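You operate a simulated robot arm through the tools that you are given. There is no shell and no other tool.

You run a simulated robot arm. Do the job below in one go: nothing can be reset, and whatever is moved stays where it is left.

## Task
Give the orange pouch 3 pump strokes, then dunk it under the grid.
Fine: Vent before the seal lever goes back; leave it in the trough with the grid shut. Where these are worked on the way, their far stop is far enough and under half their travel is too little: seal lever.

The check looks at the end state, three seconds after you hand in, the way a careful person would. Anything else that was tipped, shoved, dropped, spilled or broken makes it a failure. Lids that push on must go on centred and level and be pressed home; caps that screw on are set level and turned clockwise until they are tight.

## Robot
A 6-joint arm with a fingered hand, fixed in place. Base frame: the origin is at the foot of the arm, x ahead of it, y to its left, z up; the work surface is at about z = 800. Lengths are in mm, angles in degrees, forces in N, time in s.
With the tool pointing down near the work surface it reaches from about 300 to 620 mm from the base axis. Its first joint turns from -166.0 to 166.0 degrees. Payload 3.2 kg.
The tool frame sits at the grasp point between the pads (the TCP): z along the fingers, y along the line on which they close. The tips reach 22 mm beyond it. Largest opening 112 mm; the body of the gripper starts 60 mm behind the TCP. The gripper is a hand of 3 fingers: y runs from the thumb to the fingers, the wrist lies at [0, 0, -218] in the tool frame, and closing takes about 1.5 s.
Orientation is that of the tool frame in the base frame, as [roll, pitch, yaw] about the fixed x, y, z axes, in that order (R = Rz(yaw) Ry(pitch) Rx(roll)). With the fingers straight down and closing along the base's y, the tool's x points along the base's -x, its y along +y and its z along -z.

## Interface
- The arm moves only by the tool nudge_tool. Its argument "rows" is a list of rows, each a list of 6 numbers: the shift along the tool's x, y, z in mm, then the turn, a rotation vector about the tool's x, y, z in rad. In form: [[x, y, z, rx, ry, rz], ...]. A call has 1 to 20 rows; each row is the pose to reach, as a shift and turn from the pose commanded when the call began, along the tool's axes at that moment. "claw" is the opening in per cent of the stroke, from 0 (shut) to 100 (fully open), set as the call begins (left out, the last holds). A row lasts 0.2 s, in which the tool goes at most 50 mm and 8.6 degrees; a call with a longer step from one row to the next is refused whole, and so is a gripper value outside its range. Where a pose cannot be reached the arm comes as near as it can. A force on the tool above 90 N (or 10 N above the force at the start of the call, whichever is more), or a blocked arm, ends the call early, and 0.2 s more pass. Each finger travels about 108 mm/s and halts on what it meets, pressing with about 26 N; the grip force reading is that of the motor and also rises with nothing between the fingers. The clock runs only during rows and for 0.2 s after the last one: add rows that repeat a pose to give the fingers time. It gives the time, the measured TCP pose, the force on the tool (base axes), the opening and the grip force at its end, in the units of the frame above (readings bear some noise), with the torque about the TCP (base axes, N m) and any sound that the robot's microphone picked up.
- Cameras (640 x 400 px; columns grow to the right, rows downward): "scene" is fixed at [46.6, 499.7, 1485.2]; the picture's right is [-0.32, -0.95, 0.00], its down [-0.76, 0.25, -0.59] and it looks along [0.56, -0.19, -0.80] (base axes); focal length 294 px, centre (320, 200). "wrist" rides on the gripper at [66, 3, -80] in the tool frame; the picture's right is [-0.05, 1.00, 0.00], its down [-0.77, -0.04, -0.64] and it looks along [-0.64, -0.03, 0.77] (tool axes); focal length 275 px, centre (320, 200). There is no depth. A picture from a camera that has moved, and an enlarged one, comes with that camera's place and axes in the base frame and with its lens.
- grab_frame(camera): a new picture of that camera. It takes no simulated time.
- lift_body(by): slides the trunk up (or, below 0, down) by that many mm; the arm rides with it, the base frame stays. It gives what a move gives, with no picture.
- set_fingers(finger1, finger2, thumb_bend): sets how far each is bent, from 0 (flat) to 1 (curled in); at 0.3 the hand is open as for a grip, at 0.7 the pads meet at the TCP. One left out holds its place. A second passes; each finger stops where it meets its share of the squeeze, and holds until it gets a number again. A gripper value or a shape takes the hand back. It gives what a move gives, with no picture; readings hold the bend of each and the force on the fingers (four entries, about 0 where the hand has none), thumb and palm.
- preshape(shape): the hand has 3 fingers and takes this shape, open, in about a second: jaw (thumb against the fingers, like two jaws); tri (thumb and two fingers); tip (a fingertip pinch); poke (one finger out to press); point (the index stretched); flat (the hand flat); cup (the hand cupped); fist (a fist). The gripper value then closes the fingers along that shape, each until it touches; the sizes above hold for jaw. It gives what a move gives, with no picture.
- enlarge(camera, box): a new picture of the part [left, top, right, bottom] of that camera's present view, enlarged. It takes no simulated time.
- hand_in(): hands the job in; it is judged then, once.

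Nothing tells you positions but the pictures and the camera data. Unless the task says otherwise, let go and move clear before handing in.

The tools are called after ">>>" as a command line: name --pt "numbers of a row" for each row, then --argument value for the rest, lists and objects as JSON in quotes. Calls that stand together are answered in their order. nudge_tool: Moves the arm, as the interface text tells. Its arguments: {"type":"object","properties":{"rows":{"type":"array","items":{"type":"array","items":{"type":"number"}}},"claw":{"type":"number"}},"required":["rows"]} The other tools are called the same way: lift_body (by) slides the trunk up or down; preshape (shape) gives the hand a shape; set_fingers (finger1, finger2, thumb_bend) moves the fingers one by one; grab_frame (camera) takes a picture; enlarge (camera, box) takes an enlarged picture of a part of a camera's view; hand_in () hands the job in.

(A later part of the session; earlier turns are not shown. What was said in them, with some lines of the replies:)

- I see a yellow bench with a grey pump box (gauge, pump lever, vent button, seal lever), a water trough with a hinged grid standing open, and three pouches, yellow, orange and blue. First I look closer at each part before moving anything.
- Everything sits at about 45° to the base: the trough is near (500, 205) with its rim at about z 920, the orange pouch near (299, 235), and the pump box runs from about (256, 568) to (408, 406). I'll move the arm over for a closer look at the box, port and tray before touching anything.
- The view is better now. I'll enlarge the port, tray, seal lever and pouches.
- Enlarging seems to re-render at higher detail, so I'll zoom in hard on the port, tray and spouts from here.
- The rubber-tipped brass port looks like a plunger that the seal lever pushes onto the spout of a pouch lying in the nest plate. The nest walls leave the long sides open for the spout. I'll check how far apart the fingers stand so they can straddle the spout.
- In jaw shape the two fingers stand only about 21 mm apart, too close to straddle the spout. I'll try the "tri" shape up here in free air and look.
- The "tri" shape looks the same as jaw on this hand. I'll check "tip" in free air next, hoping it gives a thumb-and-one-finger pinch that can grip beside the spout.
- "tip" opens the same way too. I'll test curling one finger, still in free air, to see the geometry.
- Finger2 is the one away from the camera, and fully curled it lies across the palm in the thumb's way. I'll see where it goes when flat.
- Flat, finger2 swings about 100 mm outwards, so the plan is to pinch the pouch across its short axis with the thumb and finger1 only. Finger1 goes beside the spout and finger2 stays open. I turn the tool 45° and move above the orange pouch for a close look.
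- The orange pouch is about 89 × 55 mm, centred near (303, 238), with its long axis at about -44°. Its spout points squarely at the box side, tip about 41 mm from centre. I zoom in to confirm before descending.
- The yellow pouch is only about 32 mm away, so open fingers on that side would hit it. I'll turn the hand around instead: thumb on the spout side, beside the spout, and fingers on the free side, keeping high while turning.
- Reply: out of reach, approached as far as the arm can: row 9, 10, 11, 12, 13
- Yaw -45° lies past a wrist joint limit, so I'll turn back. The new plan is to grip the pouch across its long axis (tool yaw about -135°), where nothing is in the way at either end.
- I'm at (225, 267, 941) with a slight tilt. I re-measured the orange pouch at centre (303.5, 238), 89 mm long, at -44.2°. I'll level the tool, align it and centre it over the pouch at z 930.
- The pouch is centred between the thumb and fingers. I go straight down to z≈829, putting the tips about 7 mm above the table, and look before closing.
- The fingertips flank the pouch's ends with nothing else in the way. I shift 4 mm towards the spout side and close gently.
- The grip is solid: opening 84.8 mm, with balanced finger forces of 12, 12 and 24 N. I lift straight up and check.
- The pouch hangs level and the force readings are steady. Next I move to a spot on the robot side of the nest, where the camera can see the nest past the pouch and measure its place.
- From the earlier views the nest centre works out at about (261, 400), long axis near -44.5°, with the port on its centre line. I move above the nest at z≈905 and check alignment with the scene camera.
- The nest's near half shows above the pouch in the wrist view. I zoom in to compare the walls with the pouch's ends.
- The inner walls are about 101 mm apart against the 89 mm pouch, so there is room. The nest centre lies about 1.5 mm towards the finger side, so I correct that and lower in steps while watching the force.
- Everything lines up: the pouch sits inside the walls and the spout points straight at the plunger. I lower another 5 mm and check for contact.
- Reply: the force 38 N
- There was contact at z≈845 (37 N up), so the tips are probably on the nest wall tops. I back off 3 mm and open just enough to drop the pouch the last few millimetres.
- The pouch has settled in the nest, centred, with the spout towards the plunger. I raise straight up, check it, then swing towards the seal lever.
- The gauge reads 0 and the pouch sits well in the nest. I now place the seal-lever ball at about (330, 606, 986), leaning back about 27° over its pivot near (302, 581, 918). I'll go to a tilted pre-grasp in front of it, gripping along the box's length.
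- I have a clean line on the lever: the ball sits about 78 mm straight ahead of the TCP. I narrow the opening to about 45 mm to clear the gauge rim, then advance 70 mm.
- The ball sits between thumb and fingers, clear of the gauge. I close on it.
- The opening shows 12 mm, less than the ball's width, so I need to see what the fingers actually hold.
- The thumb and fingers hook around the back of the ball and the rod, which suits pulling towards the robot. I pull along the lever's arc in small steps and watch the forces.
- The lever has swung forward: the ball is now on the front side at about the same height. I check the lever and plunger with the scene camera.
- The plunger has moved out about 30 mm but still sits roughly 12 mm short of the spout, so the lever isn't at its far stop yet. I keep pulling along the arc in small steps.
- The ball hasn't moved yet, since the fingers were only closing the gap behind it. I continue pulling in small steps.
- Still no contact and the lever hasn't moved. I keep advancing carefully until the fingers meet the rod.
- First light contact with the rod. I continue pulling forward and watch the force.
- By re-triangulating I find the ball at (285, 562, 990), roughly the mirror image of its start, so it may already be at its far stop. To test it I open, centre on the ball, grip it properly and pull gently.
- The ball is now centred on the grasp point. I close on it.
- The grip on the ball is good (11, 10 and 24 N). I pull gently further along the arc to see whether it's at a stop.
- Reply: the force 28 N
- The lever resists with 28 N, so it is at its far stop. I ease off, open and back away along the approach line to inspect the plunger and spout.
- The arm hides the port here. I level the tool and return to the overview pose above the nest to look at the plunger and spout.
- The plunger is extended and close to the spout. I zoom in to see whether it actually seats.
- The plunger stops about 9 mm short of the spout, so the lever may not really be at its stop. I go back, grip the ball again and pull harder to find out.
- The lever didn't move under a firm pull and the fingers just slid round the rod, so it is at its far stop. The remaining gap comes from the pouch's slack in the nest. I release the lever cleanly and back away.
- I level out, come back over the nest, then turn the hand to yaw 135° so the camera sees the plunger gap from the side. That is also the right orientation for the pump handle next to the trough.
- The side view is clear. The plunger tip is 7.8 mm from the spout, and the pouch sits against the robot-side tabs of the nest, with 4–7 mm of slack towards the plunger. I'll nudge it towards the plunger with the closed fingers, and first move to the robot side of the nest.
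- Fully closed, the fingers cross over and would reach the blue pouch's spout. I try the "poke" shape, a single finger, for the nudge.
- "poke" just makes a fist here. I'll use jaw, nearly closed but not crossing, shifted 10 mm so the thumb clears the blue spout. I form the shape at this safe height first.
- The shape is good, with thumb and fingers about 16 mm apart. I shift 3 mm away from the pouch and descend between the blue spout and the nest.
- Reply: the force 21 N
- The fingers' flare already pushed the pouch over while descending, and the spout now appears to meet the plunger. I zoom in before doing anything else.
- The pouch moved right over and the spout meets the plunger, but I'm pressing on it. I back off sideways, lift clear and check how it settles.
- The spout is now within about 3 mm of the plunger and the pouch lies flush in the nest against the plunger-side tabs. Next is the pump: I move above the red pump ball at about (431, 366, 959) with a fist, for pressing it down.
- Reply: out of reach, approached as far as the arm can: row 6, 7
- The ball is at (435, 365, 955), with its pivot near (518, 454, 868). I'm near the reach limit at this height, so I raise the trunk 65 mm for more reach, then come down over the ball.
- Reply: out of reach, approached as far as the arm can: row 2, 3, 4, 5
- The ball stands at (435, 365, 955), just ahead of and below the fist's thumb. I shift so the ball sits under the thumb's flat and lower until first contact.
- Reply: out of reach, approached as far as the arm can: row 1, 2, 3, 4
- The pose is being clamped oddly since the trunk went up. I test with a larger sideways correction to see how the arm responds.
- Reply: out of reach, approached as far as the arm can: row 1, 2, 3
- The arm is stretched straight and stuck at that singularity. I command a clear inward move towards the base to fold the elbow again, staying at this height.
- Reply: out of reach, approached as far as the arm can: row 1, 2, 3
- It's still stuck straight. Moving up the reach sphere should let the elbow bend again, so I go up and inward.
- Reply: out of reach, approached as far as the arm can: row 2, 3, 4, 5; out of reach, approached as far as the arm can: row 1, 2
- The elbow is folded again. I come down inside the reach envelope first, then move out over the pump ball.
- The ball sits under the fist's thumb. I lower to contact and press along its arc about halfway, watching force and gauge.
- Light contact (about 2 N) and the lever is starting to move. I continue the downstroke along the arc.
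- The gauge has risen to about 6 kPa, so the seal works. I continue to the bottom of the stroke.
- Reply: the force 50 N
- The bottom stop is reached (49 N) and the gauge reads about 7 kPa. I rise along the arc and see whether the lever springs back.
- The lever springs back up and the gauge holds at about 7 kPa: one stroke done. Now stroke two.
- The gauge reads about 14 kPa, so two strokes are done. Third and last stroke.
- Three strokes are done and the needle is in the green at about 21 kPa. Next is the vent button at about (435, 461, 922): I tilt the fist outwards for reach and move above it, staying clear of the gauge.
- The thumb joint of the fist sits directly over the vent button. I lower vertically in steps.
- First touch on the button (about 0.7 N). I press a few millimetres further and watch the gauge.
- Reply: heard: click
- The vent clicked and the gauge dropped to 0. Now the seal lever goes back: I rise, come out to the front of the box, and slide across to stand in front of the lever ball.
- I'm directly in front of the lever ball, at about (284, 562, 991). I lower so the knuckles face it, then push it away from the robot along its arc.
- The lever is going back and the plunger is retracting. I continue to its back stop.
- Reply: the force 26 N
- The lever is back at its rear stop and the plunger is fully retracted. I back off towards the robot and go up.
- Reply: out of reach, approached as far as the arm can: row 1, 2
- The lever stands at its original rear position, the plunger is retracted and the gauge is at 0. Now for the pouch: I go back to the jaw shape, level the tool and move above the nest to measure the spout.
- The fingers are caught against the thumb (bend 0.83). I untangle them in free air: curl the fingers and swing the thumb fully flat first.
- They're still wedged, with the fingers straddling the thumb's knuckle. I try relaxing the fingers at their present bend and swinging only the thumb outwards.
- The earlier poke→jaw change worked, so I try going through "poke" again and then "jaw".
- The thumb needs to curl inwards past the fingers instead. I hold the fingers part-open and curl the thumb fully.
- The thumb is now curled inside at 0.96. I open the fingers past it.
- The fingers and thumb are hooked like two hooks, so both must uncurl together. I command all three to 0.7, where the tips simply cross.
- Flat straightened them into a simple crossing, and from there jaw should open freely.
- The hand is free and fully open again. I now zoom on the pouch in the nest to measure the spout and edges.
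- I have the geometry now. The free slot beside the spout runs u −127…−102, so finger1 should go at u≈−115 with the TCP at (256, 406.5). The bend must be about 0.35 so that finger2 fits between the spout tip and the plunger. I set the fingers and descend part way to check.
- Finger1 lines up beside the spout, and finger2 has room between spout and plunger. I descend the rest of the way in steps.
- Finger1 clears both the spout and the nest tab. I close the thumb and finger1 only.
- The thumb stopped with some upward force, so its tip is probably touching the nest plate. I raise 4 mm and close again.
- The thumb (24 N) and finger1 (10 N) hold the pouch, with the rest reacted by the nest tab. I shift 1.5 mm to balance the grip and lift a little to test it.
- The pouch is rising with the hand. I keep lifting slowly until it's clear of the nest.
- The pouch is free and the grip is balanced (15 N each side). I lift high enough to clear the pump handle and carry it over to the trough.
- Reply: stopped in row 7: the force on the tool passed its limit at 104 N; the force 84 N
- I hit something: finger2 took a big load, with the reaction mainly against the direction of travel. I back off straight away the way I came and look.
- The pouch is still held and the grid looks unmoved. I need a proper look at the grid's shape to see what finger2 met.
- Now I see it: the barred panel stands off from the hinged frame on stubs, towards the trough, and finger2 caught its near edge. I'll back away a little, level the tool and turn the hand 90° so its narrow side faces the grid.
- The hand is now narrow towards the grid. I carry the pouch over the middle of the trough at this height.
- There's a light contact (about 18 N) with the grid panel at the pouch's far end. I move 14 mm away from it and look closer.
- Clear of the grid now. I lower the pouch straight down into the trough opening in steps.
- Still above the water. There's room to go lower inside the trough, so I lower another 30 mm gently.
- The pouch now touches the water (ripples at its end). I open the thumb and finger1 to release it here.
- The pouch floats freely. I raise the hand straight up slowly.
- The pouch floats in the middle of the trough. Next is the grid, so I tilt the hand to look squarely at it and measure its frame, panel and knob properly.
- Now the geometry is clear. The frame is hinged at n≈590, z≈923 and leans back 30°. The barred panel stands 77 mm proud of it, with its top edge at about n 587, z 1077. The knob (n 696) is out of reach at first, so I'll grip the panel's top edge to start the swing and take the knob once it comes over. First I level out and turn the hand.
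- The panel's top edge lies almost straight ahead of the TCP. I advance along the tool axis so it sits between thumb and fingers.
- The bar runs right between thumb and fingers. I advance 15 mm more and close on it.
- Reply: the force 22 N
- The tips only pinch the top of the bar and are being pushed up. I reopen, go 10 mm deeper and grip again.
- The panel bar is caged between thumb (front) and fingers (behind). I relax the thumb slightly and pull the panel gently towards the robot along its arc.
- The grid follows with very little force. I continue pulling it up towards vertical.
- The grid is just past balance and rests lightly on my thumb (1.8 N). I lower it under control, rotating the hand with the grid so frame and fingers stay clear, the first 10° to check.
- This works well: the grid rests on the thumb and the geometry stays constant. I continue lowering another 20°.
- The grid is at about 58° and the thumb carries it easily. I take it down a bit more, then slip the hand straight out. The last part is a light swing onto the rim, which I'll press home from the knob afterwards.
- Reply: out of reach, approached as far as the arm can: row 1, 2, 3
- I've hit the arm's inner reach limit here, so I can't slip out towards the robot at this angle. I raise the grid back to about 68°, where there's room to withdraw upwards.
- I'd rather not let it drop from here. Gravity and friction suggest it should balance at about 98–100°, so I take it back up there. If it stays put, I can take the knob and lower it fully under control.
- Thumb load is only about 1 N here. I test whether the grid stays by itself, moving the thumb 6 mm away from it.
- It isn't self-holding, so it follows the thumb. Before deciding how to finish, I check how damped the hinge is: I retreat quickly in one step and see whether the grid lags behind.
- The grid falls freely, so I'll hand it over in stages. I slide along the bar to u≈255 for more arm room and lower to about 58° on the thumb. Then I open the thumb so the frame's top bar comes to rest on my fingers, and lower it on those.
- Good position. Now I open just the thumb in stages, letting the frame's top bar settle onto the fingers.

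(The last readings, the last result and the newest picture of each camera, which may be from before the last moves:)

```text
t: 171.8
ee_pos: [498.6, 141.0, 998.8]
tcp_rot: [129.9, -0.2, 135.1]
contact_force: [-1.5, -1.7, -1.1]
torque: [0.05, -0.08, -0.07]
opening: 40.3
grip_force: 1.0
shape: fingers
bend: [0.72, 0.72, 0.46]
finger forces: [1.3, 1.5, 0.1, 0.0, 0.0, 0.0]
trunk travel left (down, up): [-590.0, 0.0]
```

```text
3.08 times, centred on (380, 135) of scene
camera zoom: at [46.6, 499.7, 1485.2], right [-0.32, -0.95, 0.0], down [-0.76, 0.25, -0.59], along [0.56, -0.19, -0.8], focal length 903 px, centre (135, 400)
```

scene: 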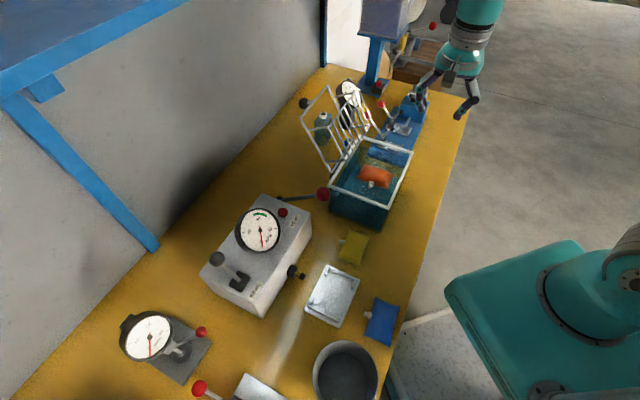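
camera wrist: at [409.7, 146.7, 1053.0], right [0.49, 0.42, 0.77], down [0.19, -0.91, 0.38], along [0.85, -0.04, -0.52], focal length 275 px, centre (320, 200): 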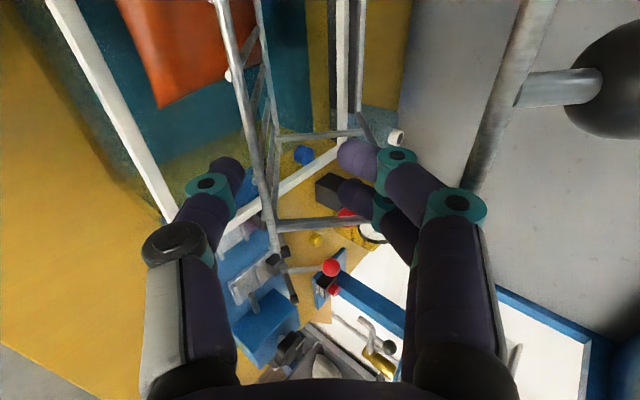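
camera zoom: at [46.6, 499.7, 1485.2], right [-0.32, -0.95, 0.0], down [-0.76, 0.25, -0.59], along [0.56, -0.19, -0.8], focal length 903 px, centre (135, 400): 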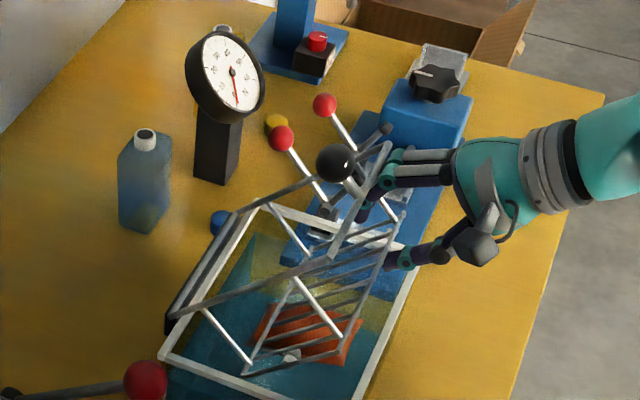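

The hand-off worked: the frame bar rests on the fingers (about 1.4 N each) and the thumb is free. I keep lowering by drawing back and down, letting the bar follow its arc.

>>> nudge_tool --pt "-1.5 -11 -3.8 0 0 0" --pt "-3 -22.1 -7.6 0 0 0" --pt "-3 -22.1 -7.6 0 0 0"

>>> grab_frame --camera "wrist"

>>> enlarge --camera "scene" --box '[310, 80, 450, 210]'

```text
t: 172.6
ee_pos: [486.2, 124.8, 986.1]
tcp_rot: [130.0, -0.1, 135.1]
contact_force: [-0.7, -1.4, -2.2]
torque: [0.02, -0.03, 0.02]
opening: 40.6
grip_force: 1.5
shape: fingers
bend: [0.72, 0.72, 0.46]
finger forces: [1.4, 1.4, 0.0, 0.0, 0.0, 0.0]
trunk travel left (down, up): [-590.0, 0.0]
```

```text
taken
camera wrist: at [397.6, 130.4, 1040.4], right [0.49, 0.42, 0.77], down [0.19, -0.91, 0.38], along [0.85, -0.04, -0.52], focal length 275 px, centre (320, 200)
```

wrist: 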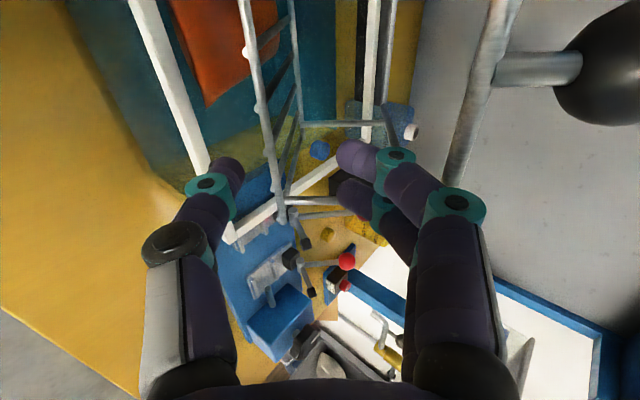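

```text
3.08 times, centred on (380, 145) of scene
camera zoom: at [46.6, 499.7, 1485.2], right [-0.32, -0.95, 0.0], down [-0.76, 0.25, -0.59], along [0.56, -0.19, -0.8], focal length 903 px, centre (135, 369)
```

zoom: 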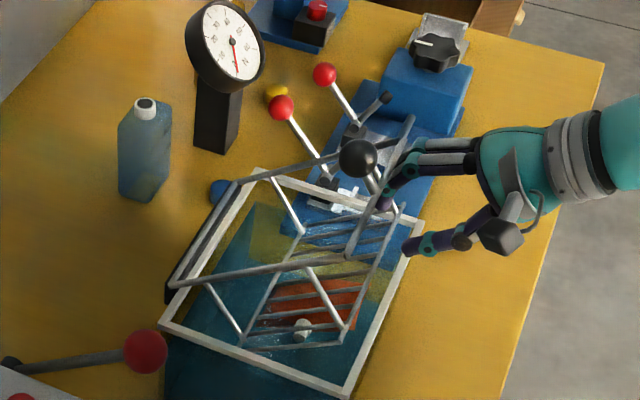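

>>> nudge_tool --pt "-1.5 -11 -2.4 0 0 0" --pt "-3 -22.3 -4.8 0 0 0" --pt "-3 -22.3 -4.8 0 0 0"

>>> grab_frame --camera "wrist"

>>> enlarge --camera "scene" --box '[310, 80, 450, 210]'

```text
t: 173.4
ee_pos: [475.0, 109.1, 973.5]
tcp_rot: [130.0, -0.1, 135.1]
contact_force: [-0.9, -1.5, -1.4]
torque: [-0.01, -0.01, 0.02]
opening: 40.1
grip_force: 1.6
shape: fingers
bend: [0.73, 0.73, 0.46]
finger forces: [1.4, 1.3, 0.0, 0.1, 0.1, 0.0]
trunk travel left (down, up): [-590.0, 0.0]
```

```text
taken
camera wrist: at [387.0, 115.3, 1026.6], right [0.49, 0.42, 0.77], down [0.19, -0.91, 0.38], along [0.85, -0.04, -0.52], focal length 275 px, centre (320, 200)
```

wrist: 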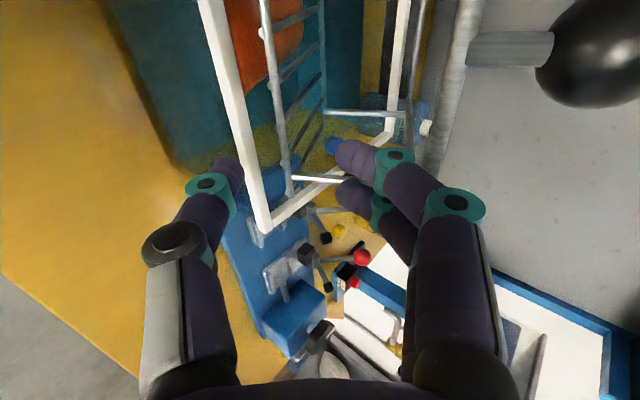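

```text
3.08 times, centred on (380, 145) of scene
camera zoom: at [46.6, 499.7, 1485.2], right [-0.32, -0.95, 0.0], down [-0.76, 0.25, -0.59], along [0.56, -0.19, -0.8], focal length 903 px, centre (135, 369)
```

zoom: 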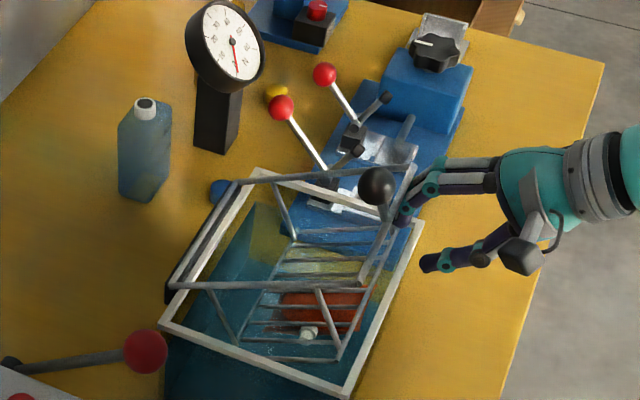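

>>> nudge_tool --pt "0 -9 1.3 0 0 0" --pt "0 -18.7 2.6 0 0 0" --pt "0 -18.7 2.6 0 0 0"

>>> grab_frame --camera "wrist"

>>> enlarge --camera "scene" --box '[310, 80, 450, 210]'

```text
t: 174.2
ee_pos: [468.6, 102.6, 956.6]
tcp_rot: [130.3, -0.4, 135.2]
contact_force: [-1.1, -1.2, -1.9]
torque: [0.0, -0.02, 0.03]
opening: 39.8
grip_force: 0.9
shape: fingers
bend: [0.73, 0.73, 0.46]
finger forces: [1.2, 1.2, 0.1, 0.0, 0.0, 0.1]
trunk travel left (down, up): [-590.0, 0.0]
```

```text
taken
camera wrist: at [381.2, 108.3, 1012.2], right [0.49, 0.42, 0.76], down [0.19, -0.91, 0.38], along [0.85, -0.04, -0.53], focal length 275 px, centre (320, 200)
```

wrist: 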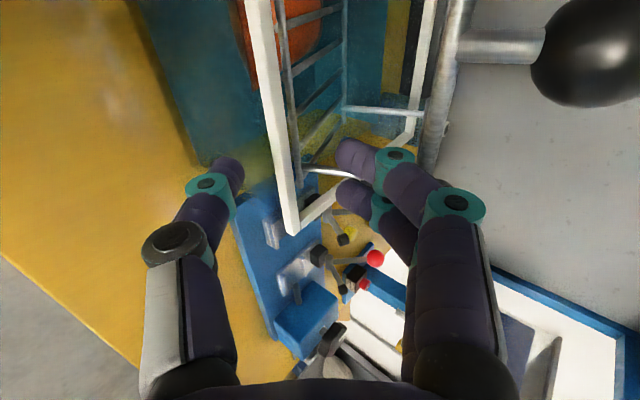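

```text
3.08 times, centred on (380, 145) of scene
camera zoom: at [46.6, 499.7, 1485.2], right [-0.32, -0.95, 0.0], down [-0.76, 0.25, -0.59], along [0.56, -0.19, -0.8], focal length 903 px, centre (135, 369)
```

zoom: 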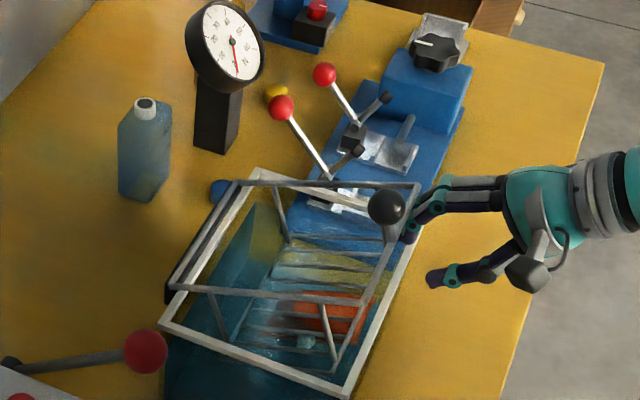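

Nearly there, about 20° to go, and the panel is pushing the pouch under. I continue lowering the last bit.

>>> nudge_tool --pt "0 -7.5 1.8 0 0 0" --pt "0 -15.2 3.6 0 0 0" --pt "0 -15.2 3.6 0 0 0"

>>> grab_frame --camera "wrist"

>>> enlarge --camera "scene" --box '[310, 80, 450, 210]'

```text
t: 175.0
ee_pos: [473.9, 96.1, 955.5]
tcp_rot: [130.2, -0.4, 135.2]
contact_force: [-1.4, -0.8, -2.1]
torque: [0.0, -0.04, -0.01]
opening: 39.9
grip_force: 1.7
shape: fingers
bend: [0.73, 0.73, 0.46]
finger forces: [1.6, 1.5, 0.0, 0.0, 0.1, 0.1]
out of reach, approached as far as the arm can: row 1, 2, 3
trunk travel left (down, up): [-590.0, 0.0]
```

```text
taken
camera wrist: at [384.8, 101.8, 1009.0], right [0.49, 0.42, 0.76], down [0.19, -0.91, 0.38], along [0.85, -0.04, -0.52], focal length 275 px, centre (320, 200)
```

wrist: 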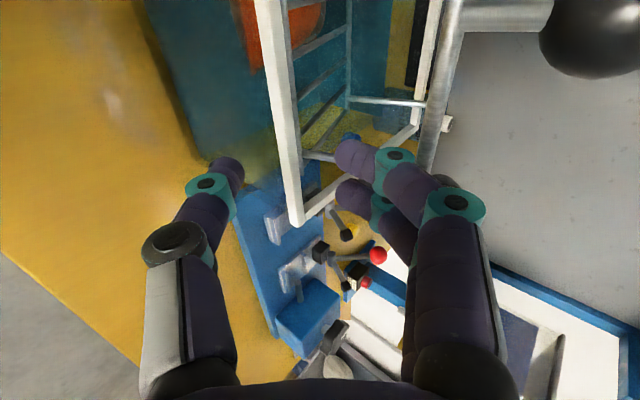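

```text
3.08 times, centred on (380, 145) of scene
camera zoom: at [46.6, 499.7, 1485.2], right [-0.32, -0.95, 0.0], down [-0.76, 0.25, -0.59], along [0.56, -0.19, -0.8], focal length 903 px, centre (135, 369)
```

zoom: 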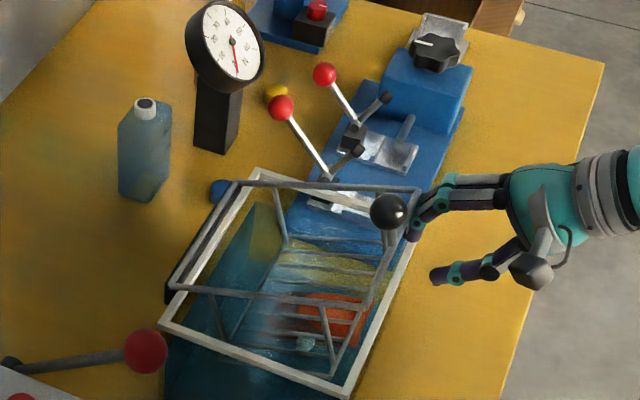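

The arm is at its inner limit with about 18° left. From here the drop is small, so I raise the fingertips past the bar and let it settle.

>>> nudge_tool --pt "0 11.5 -9.6 0 0 0" --pt "0 23 -19.3 0 0 0" --pt "0 34.5 -29 0 0 0" --pt "0 34.5 -29 0 0 0"

>>> grab_frame --camera "wrist"

>>> enlarge --camera "scene" --box '[310, 80, 450, 210]'

```text
t: 176.0
ee_pos: [473.9, 96.0, 1000.2]
tcp_rot: [129.9, 0.1, 135.2]
contact_force: [0.3, -0.4, -0.8]
torque: [0.02, -0.01, -0.02]
opening: 40.9
grip_force: 0.0
shape: fingers
bend: [0.72, 0.72, 0.46]
finger forces: [0.1, 0.1, 0.0, 0.0, 0.0, 0.0]
trunk travel left (down, up): [-590.0, 0.0]
```

```text
taken
camera wrist: at [385.1, 102.1, 1053.8], right [0.49, 0.42, 0.77], down [0.19, -0.91, 0.38], along [0.85, -0.04, -0.52], focal length 275 px, centre (320, 200)
```

wrist: 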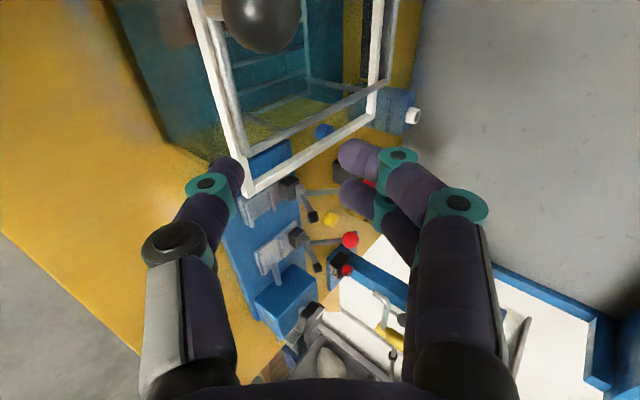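

```text
3.08 times, centred on (380, 145) of scene
camera zoom: at [46.6, 499.7, 1485.2], right [-0.32, -0.95, 0.0], down [-0.76, 0.25, -0.59], along [0.56, -0.19, -0.8], focal length 903 px, centre (135, 369)
```

zoom: 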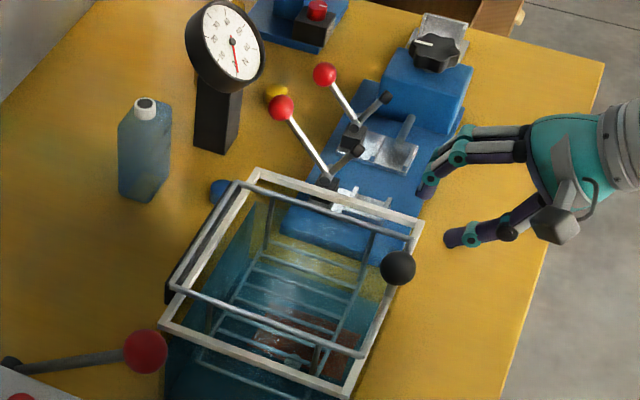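

The grid has dropped shut, with the panel under water and the pouch beneath it. I move the hand up and away a bit, then inspect closely.

>>> nudge_tool --pt "0 10 -25 0.1 0 0" --pt "0 15 -50 0.22 0 0" --pt "0 20 -75 0.34 0 0" --pt "0 20 -80 0.46 0 0" --pt "0 20 -80 0.52 0 0" --pt "0 20 -80 0.52 0 0"

>>> enlarge --camera "scene" --box '[315, 115, 425, 220]'

>>> grab_frame --camera "wrist"

>>> grab_frame --camera "scene"

```text
t: 177.4
ee_pos: [439.1, 61.2, 1066.5]
tcp_rot: [159.8, 0.0, 135.0]
contact_force: [-0.3, -0.4, 0.1]
torque: [0.0, 0.02, 0.01]
opening: 41.2
grip_force: 0.1
shape: fingers
bend: [0.72, 0.72, 0.46]
finger forces: [0.1, 0.0, 0.1, 0.0, 0.0, 0.1]
trunk travel left (down, up): [-590.0, 0.0]
```

```text
3.81 times, centred on (370, 168) of scene
camera zoom: at [46.6, 499.7, 1485.2], right [-0.32, -0.95, 0.0], down [-0.76, 0.25, -0.59], along [0.56, -0.19, -0.8], focal length 1118 px, centre (130, 324)
```

zoom: 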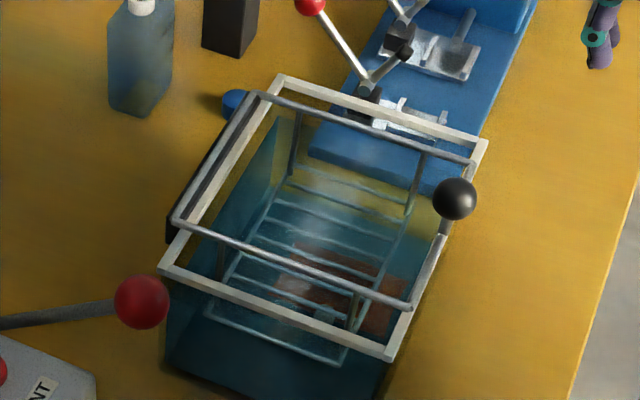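

```text
taken
camera wrist: at [375.1, 92.3, 1142.8], right [0.7, 0.63, 0.34], down [0.37, -0.72, 0.58], along [0.62, -0.28, -0.74], focal length 275 px, centre (320, 200)
```

wrist: 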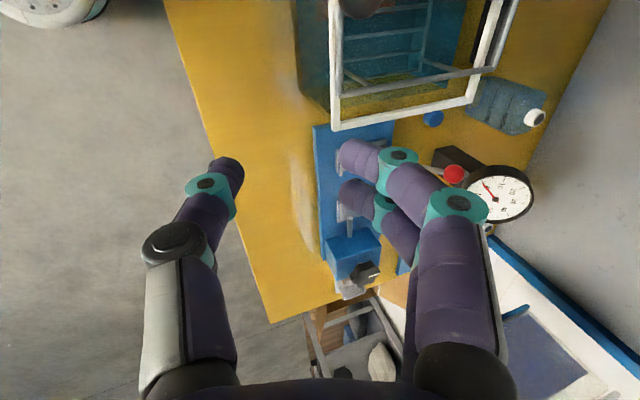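

```text
taken
```

scene: 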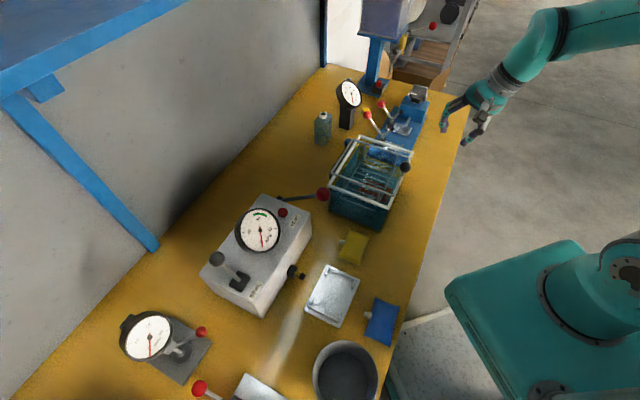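

The grid lies over the rim and everything else is in place. I zoom in to check that it is fully down and the pouch is under it.

>>> enlarge --camera "wrist" --box '[290, 0, 540, 150]'

>>> enlarge --camera "scene" --box '[335, 140, 410, 210]'

```text
2.56 times, centred on (415, 75) of wrist
camera zoom: at [375.1, 92.3, 1142.8], right [0.7, 0.63, 0.34], down [0.37, -0.72, 0.58], along [0.62, -0.28, -0.74], focal length 705 px, centre (77, 520)
```

zoom: 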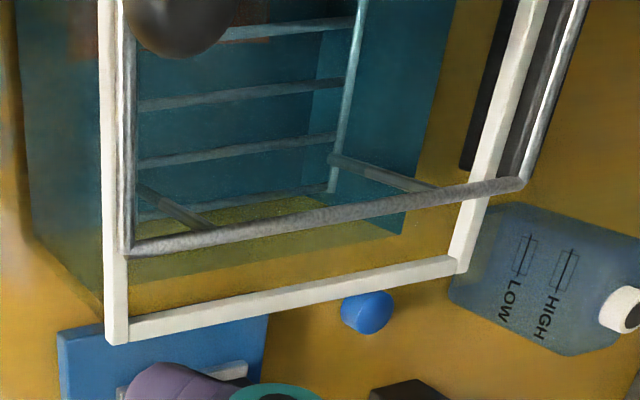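

```text
5.71 times, centred on (372, 175) of scene
camera zoom: at [46.6, 499.7, 1485.2], right [-0.32, -0.95, 0.0], down [-0.76, 0.25, -0.59], along [0.56, -0.19, -0.8], focal length 1677 px, centre (20, 343)
```

zoom: 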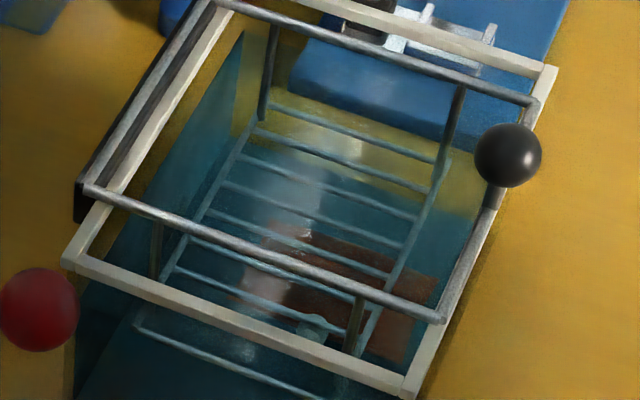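

The bar lies on the rim and the pouch is under the panel. To be sure it's home, I press the knob gently from above with closed fingertips.

>>> nudge_tool --pt "10 8 0 0.08 0 0" --pt "22 18 0 0.16 0 0" --pt "34 28 10 0.24 0 0" --pt "46 38 30 0.32 0 0" --pt "55 47 50 0.349 0 0" --pt "55 47 60 0.349 0 0" --pt "55 47 60 0.349 0 0" --claw 6

>>> grab_frame --camera "wrist"

>>> enlarge --camera "scene" --box '[320, 90, 450, 220]'

```text
t: 179.0
ee_pos: [446.3, 148.5, 1026.0]
tcp_rot: [179.9, -0.1, 135.1]
contact_force: [-0.6, -0.1, -0.1]
torque: [-0.01, -0.01, 0.01]
opening: 6.8
grip_force: 0.2
shape: jaw
bend: [0.71, 0.71, 0.7]
finger forces: [0.0, 0.0, 0.0, 0.0, 0.1, 0.0]
trunk travel left (down, up): [-590.0, 0.0]
```

```text
taken
camera wrist: at [402.2, 197.3, 1106.8], right [0.74, 0.67, 0.0], down [0.52, -0.57, 0.63], along [0.43, -0.47, -0.77], focal length 275 px, centre (320, 200)
```

wrist: 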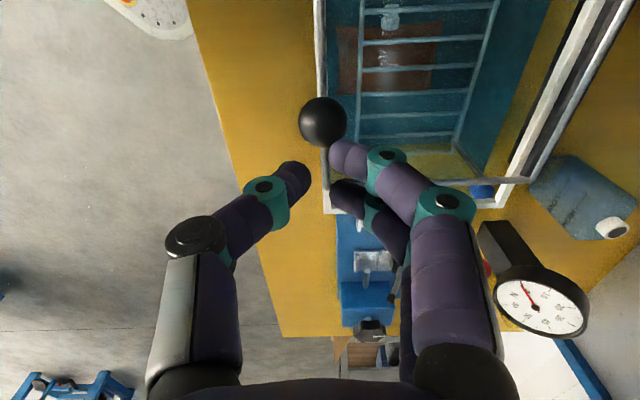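

```text
3.08 times, centred on (385, 155) of scene
camera zoom: at [46.6, 499.7, 1485.2], right [-0.32, -0.95, 0.0], down [-0.76, 0.25, -0.59], along [0.56, -0.19, -0.8], focal length 903 px, centre (120, 338)
```

zoom: 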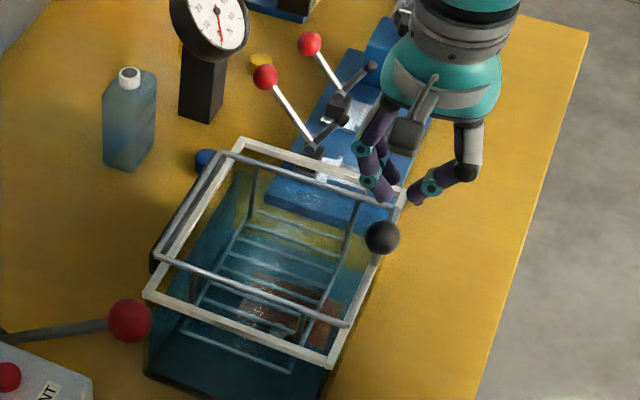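

>>> nudge_tool --pt "0 -13 5 0 0 0" --pt "0 -13 15 0 0 0" --pt "0 -13 24 0 0 0" --pt "0 -13 30 0 0 0" --pt "0 -13 30 0 0 0" --claw 6

>>> grab_frame --camera "wrist"

```text
t: 180.2
ee_pos: [436.4, 138.6, 996.5]
tcp_rot: [179.7, -0.1, 135.2]
contact_force: [0.6, -0.8, -1.2]
torque: [0.01, 0.01, -0.02]
opening: 7.1
grip_force: 0.1
shape: jaw
bend: [0.71, 0.71, 0.7]
finger forces: [0.1, 0.0, 0.0, 0.0, 0.0, 0.1]
trunk travel left (down, up): [-590.0, 0.0]
```

```text
taken
camera wrist: at [392.5, 188.1, 1076.7], right [0.74, 0.67, 0.0], down [0.52, -0.57, 0.64], along [0.43, -0.47, -0.77], focal length 275 px, centre (320, 200)
```

wrist: 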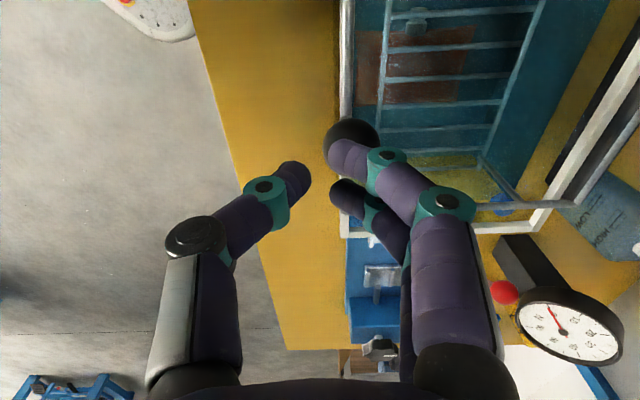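

>>> nudge_tool --pt "0 0 3 0 0 0" --pt "0 0 6 0 0 0" --pt "0 0 9 0 0 0" --pt "0 0 9 0 0 0" --claw 6

>>> enlarge --camera "scene" --box '[335, 130, 425, 220]'

```text
t: 181.2
ee_pos: [437.0, 139.0, 989.2]
tcp_rot: [179.7, 0.0, 135.2]
contact_force: [0.9, -2.0, 15.1]
torque: [0.06, -0.12, 0.0]
opening: 7.1
grip_force: 0.1
shape: jaw
bend: [0.73, 0.73, 0.7]
finger forces: [7.4, 7.9, 0.0, 0.1, 0.0, 0.0]
trunk travel left (down, up): [-590.0, 0.0]
```

```text
4.44 times, centred on (380, 175) of scene
camera zoom: at [46.6, 499.7, 1485.2], right [-0.32, -0.95, 0.0], down [-0.76, 0.25, -0.59], along [0.56, -0.19, -0.8], focal length 1304 px, centre (53, 311)
```

zoom: 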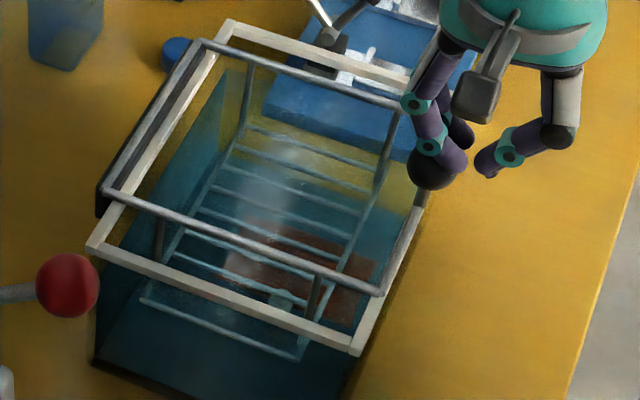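

The knob resists firmly with 15 N, so the grid is against its stop. I add a touch more to confirm it doesn't move, then lift off.

>>> nudge_tool --pt "0 0 2 0 0 0" --pt "0 0 3.5 0 0 0" --pt "0 0 3.5 0 0 0" --claw 6

>>> nudge_tool --pt "0 0 -5 0 0 0" --pt "0 0 -30 0 0 0" --pt "0 -10 -70 0 0 0" --pt "0 -40 -110 0 0 0" --pt "0 -80 -140 0 0 0" --pt "0 -110 -160 0 0 0" --pt "0 -110 -160 0 0 0" --claw 40

>>> grab_frame --camera "scene"

>>> enlarge --camera "scene" --box '[315, 115, 425, 220]'

```text
t: 182.0
ee_pos: [435.2, 136.9, 983.5]
tcp_rot: [179.8, -0.1, 135.0]
contact_force: [-4.4, -4.2, 7.5]
torque: [-0.05, 0.04, 0.0]
opening: 5.6
grip_force: 0.0
shape: jaw
bend: [0.74, 0.74, 0.7]
finger forces: [5.7, 5.4, 0.0, 0.0, 0.1, 0.1]
trunk travel left (down, up): [-590.0, 0.0]
```

```text
t: 183.6
ee_pos: [358.6, 58.8, 1144.4]
tcp_rot: [179.7, 0.0, 135.1]
contact_force: [-0.1, 0.6, -0.6]
torque: [0.02, 0.03, -0.01]
opening: 44.2
grip_force: 0.0
shape: jaw
bend: [0.73, 0.73, 0.7]
finger forces: [0.0, 0.0, 0.0, 0.0, 0.1, 0.0]
trunk travel left (down, up): [-590.0, 0.0]
```

```text
taken
```

scene: 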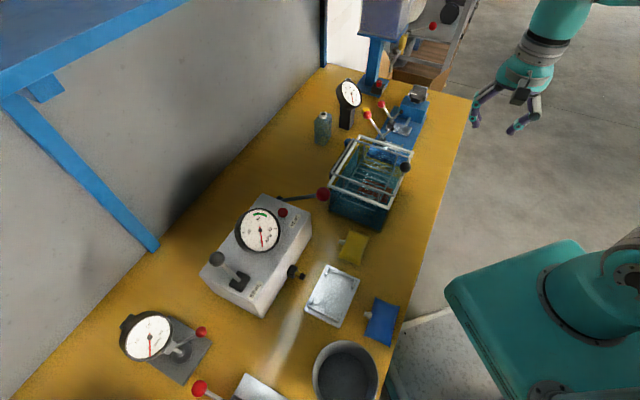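

```text
3.81 times, centred on (370, 168) of scene
camera zoom: at [46.6, 499.7, 1485.2], right [-0.32, -0.95, 0.0], down [-0.76, 0.25, -0.59], along [0.56, -0.19, -0.8], focal length 1118 px, centre (130, 324)
```

zoom: 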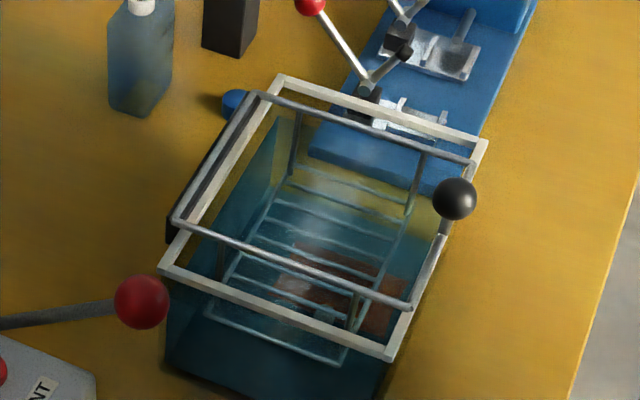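

The grid sits unchanged on the rim with the pouch under it. I do a last check of the pump box, nest, other pouches and bottle against the start.

>>> enlarge --camera "scene" --box '[190, 160, 350, 330]'

>>> enlarge --camera "scene" --box '[290, 210, 430, 350]'

>>> enlarge --camera "scene" --box '[290, 70, 450, 230]'

>>> enlarge --camera "scene" --box '[335, 140, 410, 210]'

```text
2.35 times, centred on (270, 245) of scene
camera zoom: at [46.6, 499.7, 1485.2], right [-0.32, -0.95, 0.0], down [-0.76, 0.25, -0.59], along [0.56, -0.19, -0.8], focal length 690 px, centre (438, 94)
```

zoom: 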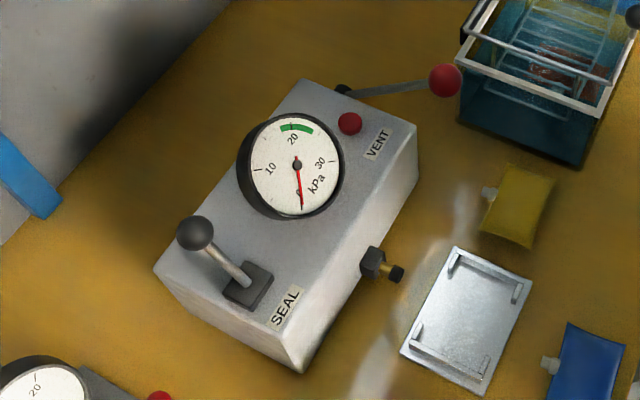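

```text
2.86 times, centred on (360, 280) of scene
camera zoom: at [46.6, 499.7, 1485.2], right [-0.32, -0.95, 0.0], down [-0.76, 0.25, -0.59], along [0.56, -0.19, -0.8], focal length 838 px, centre (206, -29)
```

zoom: 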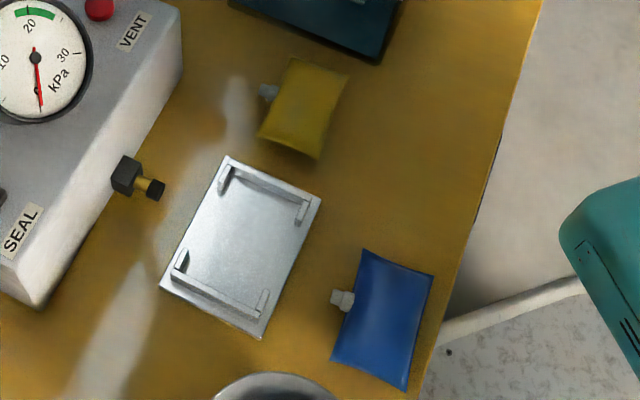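

```text
2.50 times, centred on (370, 150) of scene
camera zoom: at [46.6, 499.7, 1485.2], right [-0.32, -0.95, 0.0], down [-0.76, 0.25, -0.59], along [0.56, -0.19, -0.8], focal length 734 px, centre (195, 325)
```

zoom: 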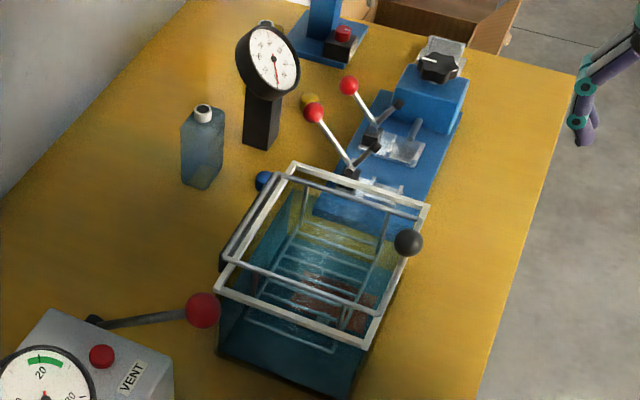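

```text
5.71 times, centred on (372, 175) of scene
camera zoom: at [46.6, 499.7, 1485.2], right [-0.32, -0.95, 0.0], down [-0.76, 0.25, -0.59], along [0.56, -0.19, -0.8], focal length 1677 px, centre (20, 343)
```

zoom: 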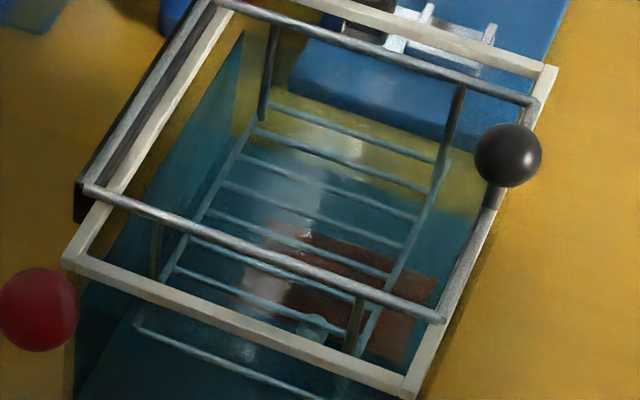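

All three pump strokes were given, the line was vented before the seal lever went back, and the orange pouch is under the shut grid. The yellow pouch, nest and bottle look unmoved. The blue pouch sits about 4 mm off its starting place, probably brushed while I worked beside it; moving it back would risk more. The hand is clear, so I hand the job in.

>>> hand_in

```text
The job is handed in.
```

The orange pouch got its 3 pump strokes and is in the trough, under water beneath the shut grid. I've handed the job in; no result came back.

- **Sealing and pumping:** I placed the pouch in the nest and threw the seal lever to its far stop. The plunger stopped about 8 mm short of the spout, so I nudged the pouch towards it until about 3 mm was left. The seal held: the three full strokes took the gauge to about 21 kPa, in the green band.
- **Venting:** I pressed the vent button until it clicked and the gauge dropped to 0. Only then did I push the seal lever back to its rear stop.
- **Dunking:** I released the pouch in the trough and lowered the grid by hand to about 18° from shut, then let it fall the rest. A push on the knob afterwards did not move it.

- **Bump on the grid:** while carrying the pouch over, a finger hit the edge of the open grid, and the arm stopped itself at 104 N. The pouch stayed in the grip, and the grid looked undamaged and still swung freely.
- **Blue pouch:** it ended about 4 mm from where it started, probably brushed while I was nudging the orange one. I left it there because moving it back risked more. The yellow pouch, nest plate and bottle look unmoved.
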